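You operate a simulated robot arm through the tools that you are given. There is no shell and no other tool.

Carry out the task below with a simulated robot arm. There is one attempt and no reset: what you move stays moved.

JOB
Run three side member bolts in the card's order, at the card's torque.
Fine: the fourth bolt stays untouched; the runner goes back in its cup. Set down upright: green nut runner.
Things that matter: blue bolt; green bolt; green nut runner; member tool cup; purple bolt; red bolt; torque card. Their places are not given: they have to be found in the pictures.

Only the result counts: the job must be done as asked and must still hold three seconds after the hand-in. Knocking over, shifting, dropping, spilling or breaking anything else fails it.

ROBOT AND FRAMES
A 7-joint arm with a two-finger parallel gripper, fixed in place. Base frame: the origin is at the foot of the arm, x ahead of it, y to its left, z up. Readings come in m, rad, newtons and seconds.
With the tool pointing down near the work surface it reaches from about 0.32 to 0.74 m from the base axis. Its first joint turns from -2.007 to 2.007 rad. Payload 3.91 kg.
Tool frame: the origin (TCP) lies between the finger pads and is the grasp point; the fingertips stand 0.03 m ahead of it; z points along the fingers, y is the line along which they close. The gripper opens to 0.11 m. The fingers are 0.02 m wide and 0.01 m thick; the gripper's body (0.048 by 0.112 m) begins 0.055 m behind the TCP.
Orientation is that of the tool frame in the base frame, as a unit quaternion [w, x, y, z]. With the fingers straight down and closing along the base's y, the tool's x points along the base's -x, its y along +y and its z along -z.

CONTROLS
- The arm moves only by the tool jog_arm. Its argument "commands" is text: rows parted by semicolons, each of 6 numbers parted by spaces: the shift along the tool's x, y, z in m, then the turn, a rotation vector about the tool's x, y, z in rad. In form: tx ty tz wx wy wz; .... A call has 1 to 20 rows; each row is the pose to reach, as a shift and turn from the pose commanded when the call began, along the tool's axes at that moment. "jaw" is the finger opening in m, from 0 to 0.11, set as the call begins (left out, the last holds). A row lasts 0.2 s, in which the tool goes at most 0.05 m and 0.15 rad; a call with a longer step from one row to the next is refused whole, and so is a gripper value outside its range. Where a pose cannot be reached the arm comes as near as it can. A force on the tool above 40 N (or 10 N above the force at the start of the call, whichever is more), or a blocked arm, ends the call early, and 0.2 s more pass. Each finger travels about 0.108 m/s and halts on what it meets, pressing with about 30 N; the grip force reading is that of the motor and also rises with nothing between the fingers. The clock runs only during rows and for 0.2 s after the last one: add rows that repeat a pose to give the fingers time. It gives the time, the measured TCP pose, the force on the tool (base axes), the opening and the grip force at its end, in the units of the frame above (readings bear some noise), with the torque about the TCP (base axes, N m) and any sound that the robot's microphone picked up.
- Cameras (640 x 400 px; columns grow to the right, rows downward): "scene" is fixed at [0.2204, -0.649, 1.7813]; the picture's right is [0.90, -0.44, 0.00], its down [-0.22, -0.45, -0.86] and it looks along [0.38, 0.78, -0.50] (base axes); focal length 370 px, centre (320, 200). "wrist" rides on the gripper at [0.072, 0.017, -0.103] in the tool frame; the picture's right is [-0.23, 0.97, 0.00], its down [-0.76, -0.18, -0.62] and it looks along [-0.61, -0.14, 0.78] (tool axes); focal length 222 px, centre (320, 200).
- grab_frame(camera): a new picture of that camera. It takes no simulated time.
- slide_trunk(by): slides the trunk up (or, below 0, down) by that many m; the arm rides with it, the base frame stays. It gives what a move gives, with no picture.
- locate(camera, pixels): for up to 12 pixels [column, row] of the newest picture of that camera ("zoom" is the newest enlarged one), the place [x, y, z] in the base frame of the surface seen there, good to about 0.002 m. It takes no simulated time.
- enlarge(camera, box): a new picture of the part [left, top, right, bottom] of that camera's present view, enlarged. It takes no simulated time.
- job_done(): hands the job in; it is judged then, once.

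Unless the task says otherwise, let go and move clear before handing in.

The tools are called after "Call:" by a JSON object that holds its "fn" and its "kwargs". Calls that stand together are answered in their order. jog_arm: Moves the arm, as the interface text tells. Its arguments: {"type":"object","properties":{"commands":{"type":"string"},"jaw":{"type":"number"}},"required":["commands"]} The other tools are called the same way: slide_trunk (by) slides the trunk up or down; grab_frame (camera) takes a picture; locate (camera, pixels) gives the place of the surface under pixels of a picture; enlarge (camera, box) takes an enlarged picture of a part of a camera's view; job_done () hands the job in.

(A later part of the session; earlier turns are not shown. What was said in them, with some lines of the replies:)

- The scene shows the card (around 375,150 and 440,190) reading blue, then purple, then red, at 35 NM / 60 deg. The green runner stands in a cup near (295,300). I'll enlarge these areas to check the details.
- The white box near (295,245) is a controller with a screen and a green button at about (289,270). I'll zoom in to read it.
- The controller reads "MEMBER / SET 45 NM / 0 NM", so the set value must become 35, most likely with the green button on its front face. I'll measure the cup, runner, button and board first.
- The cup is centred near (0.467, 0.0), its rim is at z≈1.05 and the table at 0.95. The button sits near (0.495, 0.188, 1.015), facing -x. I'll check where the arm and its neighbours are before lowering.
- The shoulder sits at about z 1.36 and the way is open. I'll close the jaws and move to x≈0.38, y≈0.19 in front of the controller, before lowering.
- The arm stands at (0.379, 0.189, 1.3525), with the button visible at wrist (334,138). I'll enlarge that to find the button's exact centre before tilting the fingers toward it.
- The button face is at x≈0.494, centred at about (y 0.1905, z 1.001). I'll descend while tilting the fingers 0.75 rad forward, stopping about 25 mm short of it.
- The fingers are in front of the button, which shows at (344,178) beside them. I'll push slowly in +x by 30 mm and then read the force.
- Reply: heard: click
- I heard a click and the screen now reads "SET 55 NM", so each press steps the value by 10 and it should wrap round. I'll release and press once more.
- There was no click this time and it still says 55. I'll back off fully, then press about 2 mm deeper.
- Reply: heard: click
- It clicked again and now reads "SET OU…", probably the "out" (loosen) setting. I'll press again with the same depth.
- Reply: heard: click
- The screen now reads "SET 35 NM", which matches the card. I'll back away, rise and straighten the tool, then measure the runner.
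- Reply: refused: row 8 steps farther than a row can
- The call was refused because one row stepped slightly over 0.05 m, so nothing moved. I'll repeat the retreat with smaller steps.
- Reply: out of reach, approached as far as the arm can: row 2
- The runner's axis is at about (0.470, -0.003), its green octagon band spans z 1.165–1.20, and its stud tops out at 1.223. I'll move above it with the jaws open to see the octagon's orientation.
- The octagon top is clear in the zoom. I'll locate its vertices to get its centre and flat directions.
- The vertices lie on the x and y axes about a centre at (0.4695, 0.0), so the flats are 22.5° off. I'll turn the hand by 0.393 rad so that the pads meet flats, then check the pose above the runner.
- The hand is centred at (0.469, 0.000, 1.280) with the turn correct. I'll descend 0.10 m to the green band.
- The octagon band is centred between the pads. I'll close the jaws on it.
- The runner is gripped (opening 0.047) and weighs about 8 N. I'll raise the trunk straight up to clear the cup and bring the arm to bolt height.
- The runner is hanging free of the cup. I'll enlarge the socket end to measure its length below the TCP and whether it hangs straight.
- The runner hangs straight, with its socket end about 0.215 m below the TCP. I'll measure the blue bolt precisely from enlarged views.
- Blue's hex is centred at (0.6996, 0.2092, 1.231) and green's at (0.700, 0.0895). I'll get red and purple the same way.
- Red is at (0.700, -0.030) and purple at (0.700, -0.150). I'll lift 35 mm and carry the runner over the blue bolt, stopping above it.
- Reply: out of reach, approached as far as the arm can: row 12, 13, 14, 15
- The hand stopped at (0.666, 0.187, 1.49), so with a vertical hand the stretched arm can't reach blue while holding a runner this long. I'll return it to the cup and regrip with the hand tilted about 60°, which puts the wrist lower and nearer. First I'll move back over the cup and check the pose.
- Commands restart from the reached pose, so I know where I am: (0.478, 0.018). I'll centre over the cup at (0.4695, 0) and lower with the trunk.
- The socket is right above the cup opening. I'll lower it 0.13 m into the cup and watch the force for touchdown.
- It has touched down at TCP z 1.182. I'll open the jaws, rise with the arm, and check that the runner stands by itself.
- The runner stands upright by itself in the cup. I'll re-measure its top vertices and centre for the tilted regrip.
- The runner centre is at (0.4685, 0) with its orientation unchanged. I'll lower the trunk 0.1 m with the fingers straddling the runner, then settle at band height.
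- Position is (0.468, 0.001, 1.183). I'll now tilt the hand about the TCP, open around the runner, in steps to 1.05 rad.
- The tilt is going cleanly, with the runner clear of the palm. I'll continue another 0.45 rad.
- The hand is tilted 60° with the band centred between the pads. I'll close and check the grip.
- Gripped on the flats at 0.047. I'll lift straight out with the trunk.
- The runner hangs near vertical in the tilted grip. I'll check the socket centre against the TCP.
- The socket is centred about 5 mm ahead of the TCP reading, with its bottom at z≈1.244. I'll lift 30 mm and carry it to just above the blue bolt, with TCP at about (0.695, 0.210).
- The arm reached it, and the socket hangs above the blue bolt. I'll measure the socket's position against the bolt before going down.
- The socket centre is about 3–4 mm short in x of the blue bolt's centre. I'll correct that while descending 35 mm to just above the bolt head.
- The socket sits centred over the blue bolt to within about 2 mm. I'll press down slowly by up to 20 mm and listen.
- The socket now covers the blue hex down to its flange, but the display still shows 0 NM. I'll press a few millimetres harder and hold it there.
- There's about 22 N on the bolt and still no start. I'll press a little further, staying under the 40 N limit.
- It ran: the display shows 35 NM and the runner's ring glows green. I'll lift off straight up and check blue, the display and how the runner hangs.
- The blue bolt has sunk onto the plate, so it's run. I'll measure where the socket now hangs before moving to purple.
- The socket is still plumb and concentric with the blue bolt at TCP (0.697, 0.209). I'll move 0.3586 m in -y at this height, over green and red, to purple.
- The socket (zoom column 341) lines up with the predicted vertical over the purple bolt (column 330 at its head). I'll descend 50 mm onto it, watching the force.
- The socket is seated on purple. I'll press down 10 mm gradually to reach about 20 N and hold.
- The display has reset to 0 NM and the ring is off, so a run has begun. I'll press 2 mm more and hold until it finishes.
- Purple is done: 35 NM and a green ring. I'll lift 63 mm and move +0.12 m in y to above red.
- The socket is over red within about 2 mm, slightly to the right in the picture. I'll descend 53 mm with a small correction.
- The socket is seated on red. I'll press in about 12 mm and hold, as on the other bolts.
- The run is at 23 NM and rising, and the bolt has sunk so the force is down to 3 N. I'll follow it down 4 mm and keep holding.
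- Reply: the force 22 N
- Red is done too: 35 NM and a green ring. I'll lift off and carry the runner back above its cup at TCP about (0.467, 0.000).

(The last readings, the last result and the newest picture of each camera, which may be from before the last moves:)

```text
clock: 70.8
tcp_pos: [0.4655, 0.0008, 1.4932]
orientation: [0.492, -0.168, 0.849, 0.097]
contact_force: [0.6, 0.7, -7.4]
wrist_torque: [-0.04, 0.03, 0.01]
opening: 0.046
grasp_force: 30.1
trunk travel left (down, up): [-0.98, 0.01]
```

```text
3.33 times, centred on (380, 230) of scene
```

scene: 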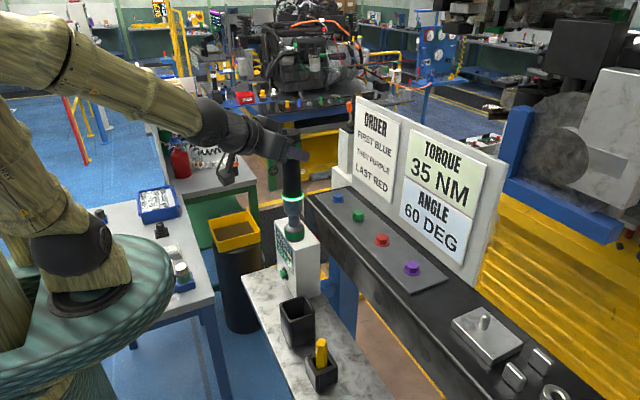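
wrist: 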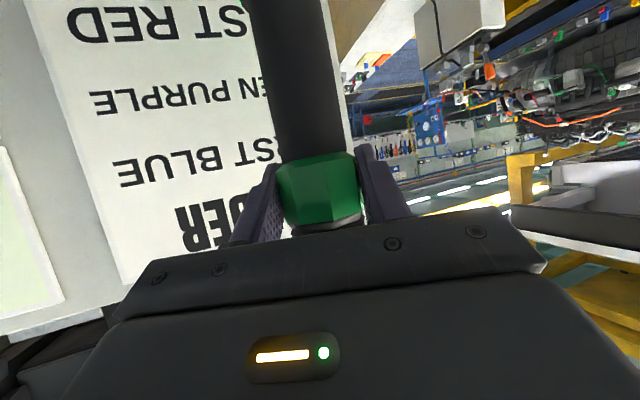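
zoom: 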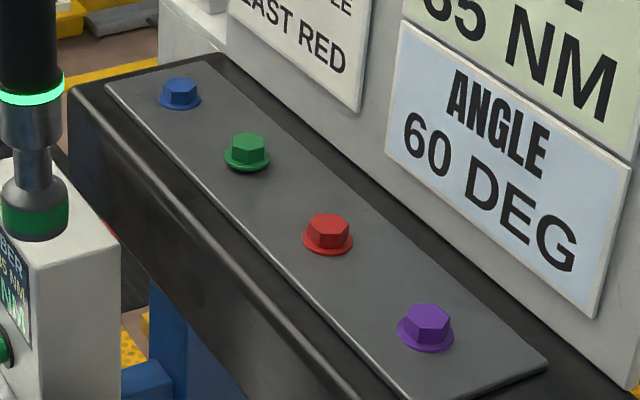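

Blue, purple and red are sunk while green still stands raised. Now I'll check the socket position over the cup before lowering.

Call:
{"fn": "enlarge", "kwargs": {"camera": "scene", "box": [255, 170, 335, 270]}}

Call:
{"fn": "locate", "kwargs": {"camera": "zoom", "pixels": [[308, 200], [310, 220], [310, 238], [286, 225], [336, 225], [304, 80], [280, 80], [328, 80], [306, 140], [304, 30]]}}

```text
4.00 times, centred on (295, 220) of scene
```

zoom: 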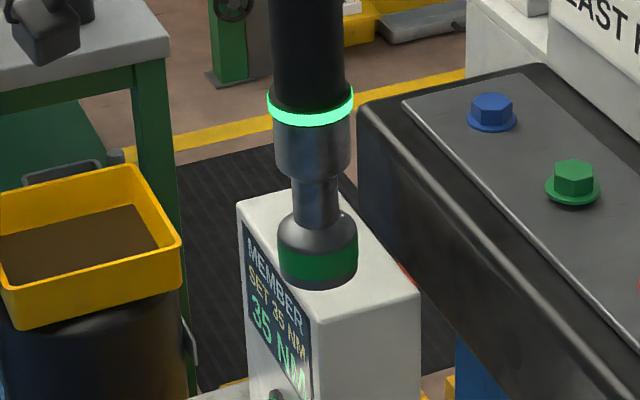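

```text
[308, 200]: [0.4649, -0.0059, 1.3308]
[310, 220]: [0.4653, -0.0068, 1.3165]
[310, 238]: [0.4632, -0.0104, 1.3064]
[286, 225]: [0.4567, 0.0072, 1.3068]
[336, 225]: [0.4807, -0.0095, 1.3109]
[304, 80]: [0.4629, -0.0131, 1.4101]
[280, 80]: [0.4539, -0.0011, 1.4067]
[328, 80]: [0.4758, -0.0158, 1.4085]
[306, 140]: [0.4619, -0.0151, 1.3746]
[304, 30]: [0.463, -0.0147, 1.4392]
```

The runner is plumb and about 3 mm off the cup centre in x. I'll correct that, then lower with the trunk to just above the rim.

Call:
{"fn": "jog_arm", "kwargs": {"commands": "0.0012 0.0021 -0.0021 0 0 0; 0.0012 0.0021 -0.0021 0 0 0; 0.0012 0.0021 -0.0021 0 0 0"}}

Call:
{"fn": "slide_trunk", "kwargs": {"by": -0.19}}

Call:
{"fn": "enlarge", "kwargs": {"camera": "scene", "box": [244, 210, 344, 350]}}

Call:
{"fn": "grab_frame", "kwargs": {"camera": "scene"}}

```text
clock: 71.6
tcp_pos: [0.4632, 0.0013, 1.4924]
orientation: [0.491, -0.169, 0.849, 0.098]
contact_force: [-0.2, -0.2, -7.7]
wrist_torque: [-0.01, 0.04, 0.02]
opening: 0.0464
grasp_force: 30.3
trunk travel left (down, up): [-0.98, 0.01]
```

```text
clock: 73.6
tcp_pos: [0.4637, 0.0009, 1.3029]
orientation: [0.491, -0.169, 0.849, 0.098]
contact_force: [0.2, 0.2, -8.4]
wrist_torque: [-0.03, 0.07, 0.0]
opening: 0.0461
grasp_force: 30.6
trunk travel left (down, up): [-0.79, 0.2]
```

```text
2.86 times, centred on (294, 280) of scene
```

zoom: 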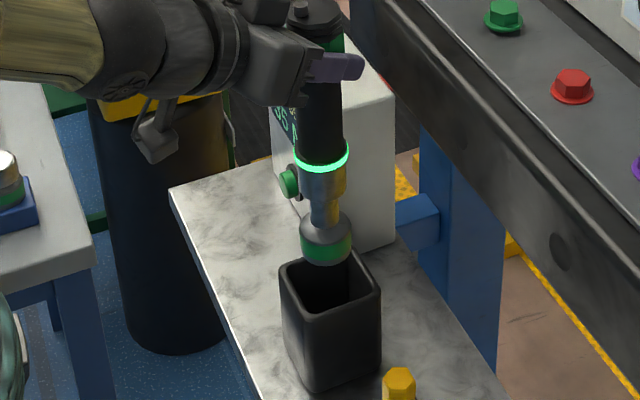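

```text
taken
```

scene: 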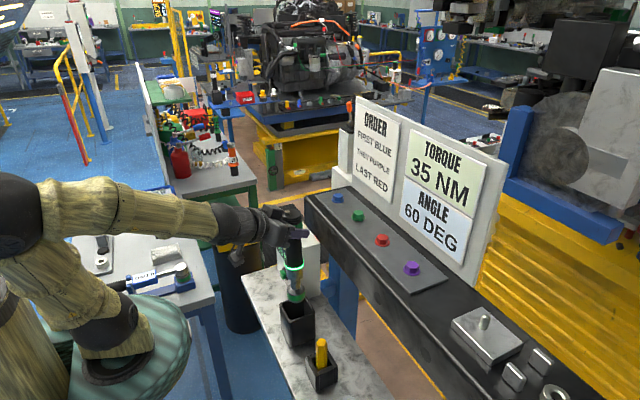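

The socket is right over the cup opening. The elbow now swings out differently, so I'll check the arm's clearance before lowering further.

Call:
{"fn": "locate", "kwargs": {"camera": "scene", "pixels": [[15, 220], [100, 210], [180, 220], [60, 280], [110, 320], [180, 320], [140, 390], [190, 345], [100, 345], [236, 255]]}}

```text
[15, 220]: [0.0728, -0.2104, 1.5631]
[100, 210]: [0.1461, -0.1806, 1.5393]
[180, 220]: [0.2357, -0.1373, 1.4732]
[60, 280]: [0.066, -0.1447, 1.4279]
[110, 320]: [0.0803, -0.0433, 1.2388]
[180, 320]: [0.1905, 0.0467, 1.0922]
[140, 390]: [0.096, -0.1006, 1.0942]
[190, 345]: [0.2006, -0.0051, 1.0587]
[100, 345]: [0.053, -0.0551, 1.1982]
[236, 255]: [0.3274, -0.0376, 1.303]
```

The elbow is at z≈1.55 and clear. I'll lower another 0.09 m with the trunk, putting the socket inside the cup.

Call:
{"fn": "slide_trunk", "kwargs": {"by": -0.09}}

Call:
{"fn": "jog_arm", "kwargs": {"commands": "0.0087 0 0.005 0 0 0; 0.0173 0 0.01 0 0 0; 0.0217 0 0.0125 0 0 0; 0.0243 0 0.0139 0 0 0; 0.0243 0 0.0139 0 0 0"}}

Call:
{"fn": "enlarge", "kwargs": {"camera": "scene", "box": [244, 210, 344, 350]}}

```text
clock: 74.9
tcp_pos: [0.463, 0.0005, 1.2136]
orientation: [0.491, -0.168, 0.849, 0.097]
contact_force: [-0.1, -0.7, -6.9]
wrist_torque: [-0.02, 0.06, 0.03]
opening: 0.0459
grasp_force: 29.9
trunk travel left (down, up): [-0.7, 0.29]
```

```text
clock: 76.1
tcp_pos: [0.4635, 0.0015, 1.1851]
orientation: [0.491, -0.168, 0.849, 0.098]
contact_force: [0.6, 0.3, -7.6]
wrist_torque: [0.0, 0.01, 0.01]
opening: 0.0461
grasp_force: 30.0
trunk travel left (down, up): [-0.7, 0.29]
```

```text
2.86 times, centred on (294, 280) of scene
```

zoom: 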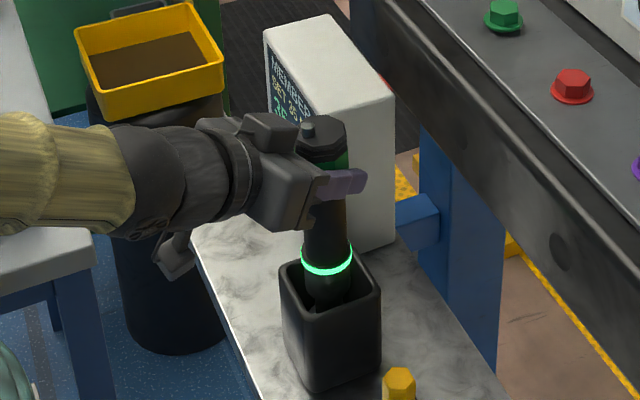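

It still hangs by its full weight at z 1.185. I'll ease down in small steps until it rests on the bottom.

Call:
{"fn": "jog_arm", "kwargs": {"commands": "0.0017 0 0.001 0 0 0; 0.0035 0 0.002 0 0 0; 0.0052 0 0.003 0 0 0; 0.0052 0 0.003 0 0 0"}}

```text
clock: 77.1
tcp_pos: [0.4629, 0.0011, 1.178]
orientation: [0.491, -0.168, 0.849, 0.097]
contact_force: [-0.2, -0.2, -8.2]
wrist_torque: [-0.05, 0.06, 0.01]
opening: 0.0462
grasp_force: 29.9
trunk travel left (down, up): [-0.7, 0.29]
```

Call:
{"fn": "jog_arm", "kwargs": {"commands": "0.0017 0 0.001 0 0 0; 0.0035 0 0.002 0 0 0; 0.0035 0 0.002 0 0 0"}}

```text
clock: 77.9
tcp_pos: [0.4639, 0.0012, 1.1758]
orientation: [0.492, -0.168, 0.849, 0.098]
contact_force: [-1.2, -1.0, 0.5]
wrist_torque: [-0.22, 0.44, -0.03]
opening: 0.0464
grasp_force: 29.9
trunk travel left (down, up): [-0.7, 0.29]
```

The cup now carries the runner's weight (force reading about 0). I'll open the jaws while holding still and check that it stands upright.

Call:
{"fn": "jog_arm", "kwargs": {"commands": "0 0 0 0 0 0; 0 0 0 0 0 0; 0 0 0 0 0 0; 0 0 0 0 0 0; 0 0 0 0 0 0", "jaw": 0.1}}

Call:
{"fn": "enlarge", "kwargs": {"camera": "scene", "box": [244, 210, 344, 350]}}

Call:
{"fn": "grab_frame", "kwargs": {"camera": "wrist"}}

```text
clock: 79.1
tcp_pos: [0.462, 0.0014, 1.176]
orientation: [0.492, -0.168, 0.849, 0.097]
contact_force: [0.0, -0.3, -0.2]
wrist_torque: [-0.03, 0.02, -0.01]
opening: 0.1003
grasp_force: 0.1
trunk travel left (down, up): [-0.7, 0.29]
```

```text
2.86 times, centred on (294, 280) of scene
```

zoom: 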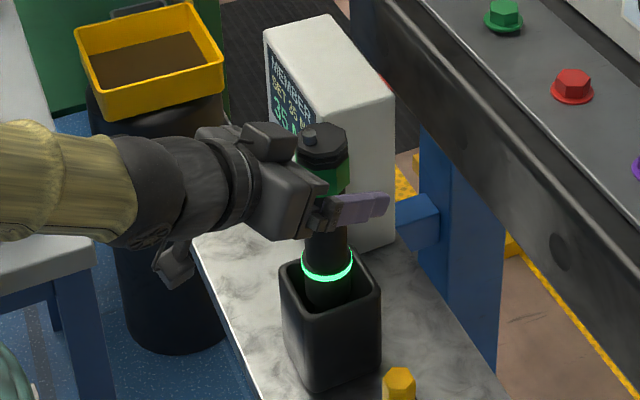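

```text
taken
```

wrist: 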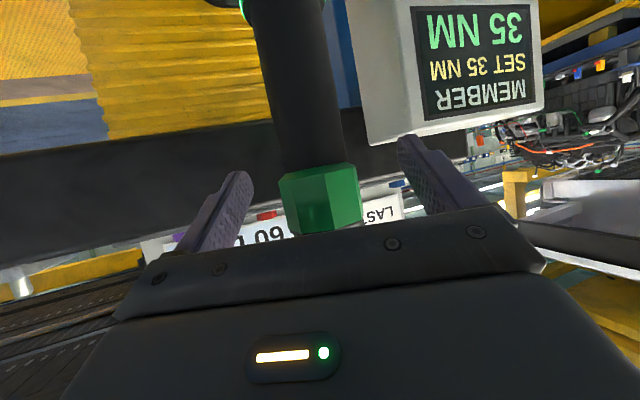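

The runner stands free in its cup with the fingers clear on both sides. I'll raise the hand straight up with the trunk.

Call:
{"fn": "slide_trunk", "kwargs": {"by": 0.2}}

Call:
{"fn": "grab_frame", "kwargs": {"camera": "scene"}}

Call:
{"fn": "enlarge", "kwargs": {"camera": "scene", "box": [244, 210, 344, 350]}}

Call:
{"fn": "enlarge", "kwargs": {"camera": "scene", "box": [320, 170, 440, 290]}}

```text
clock: 81.3
tcp_pos: [0.4634, 0.0018, 1.3754]
orientation: [0.492, -0.167, 0.849, 0.097]
contact_force: [-0.4, -0.1, -0.2]
wrist_torque: [0.0, -0.03, -0.05]
opening: 0.1001
grasp_force: 0.1
trunk travel left (down, up): [-0.9, 0.09]
```

```text
taken
```

scene: 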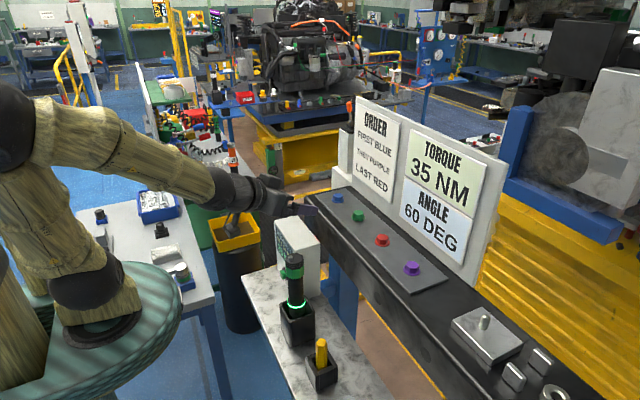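

```text
2.86 times, centred on (294, 280) of scene
```

zoom: 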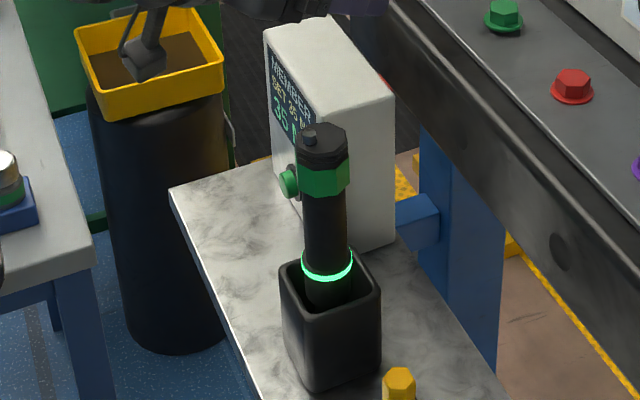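

```text
3.33 times, centred on (380, 230) of scene
```

zoom: 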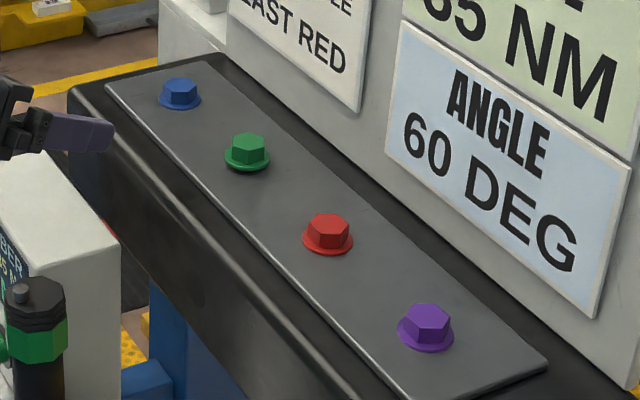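

The runner is back in its cup, the hand is clear, and three bolts are seated with green untouched. I'll check that the runner stands plumb.

Call:
{"fn": "enlarge", "kwargs": {"camera": "scene", "box": [264, 245, 344, 355]}}

Call:
{"fn": "locate", "kwargs": {"camera": "zoom", "pixels": [[290, 45], [292, 150], [295, 190], [296, 235], [290, 100]]}}

```text
3.64 times, centred on (304, 300) of scene
```

zoom: 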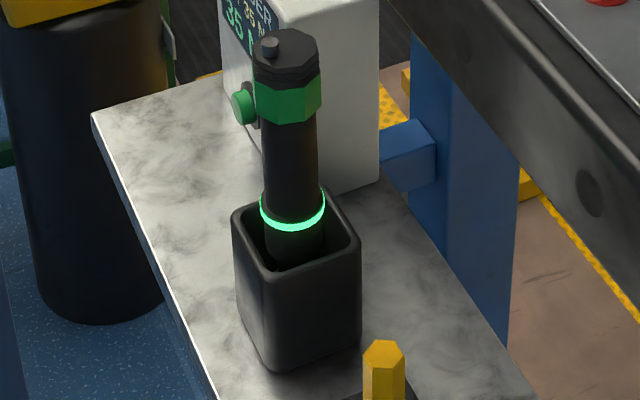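

```text
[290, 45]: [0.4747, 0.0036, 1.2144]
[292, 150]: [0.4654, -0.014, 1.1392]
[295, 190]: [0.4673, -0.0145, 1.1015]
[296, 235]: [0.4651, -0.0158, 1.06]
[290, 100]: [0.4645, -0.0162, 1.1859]
```

The axis points run straight up from z 1.06 to 1.19 within about 2 mm, so the runner is upright in its cup. Blue, purple and red each reached 35 NM in the card's order, green is untouched, and the hand is clear, so I'm handing in.

Call:
{"fn": "job_done", "kwargs": {}}

```text
The job is handed in.
```

I ran the three side member bolts in the card's order: blue, then purple, then red. The controller showed 35 NM for each one, and the runner's ring lit green each time. The job is handed in, but I haven't seen the verdict.

- **Torque setting:** the controller started at 45 NM, so I pressed its button until it read 35 NM, as on the card.
- **Fourth bolt:** I didn't touch the green bolt; it still stands raised.
- **Green nut runner:** it's back in its cup, standing upright and free of the hand, which I raised clear.
- **Extra handling:** with the hand pointing straight down, the arm couldn't reach the blue bolt. I set the runner back in its cup once and gripped it again at an angle.
- **Angle on the card:** the card also lists 60 degrees. The job asked only for torque and the controller shows no angle, so I didn't check it.
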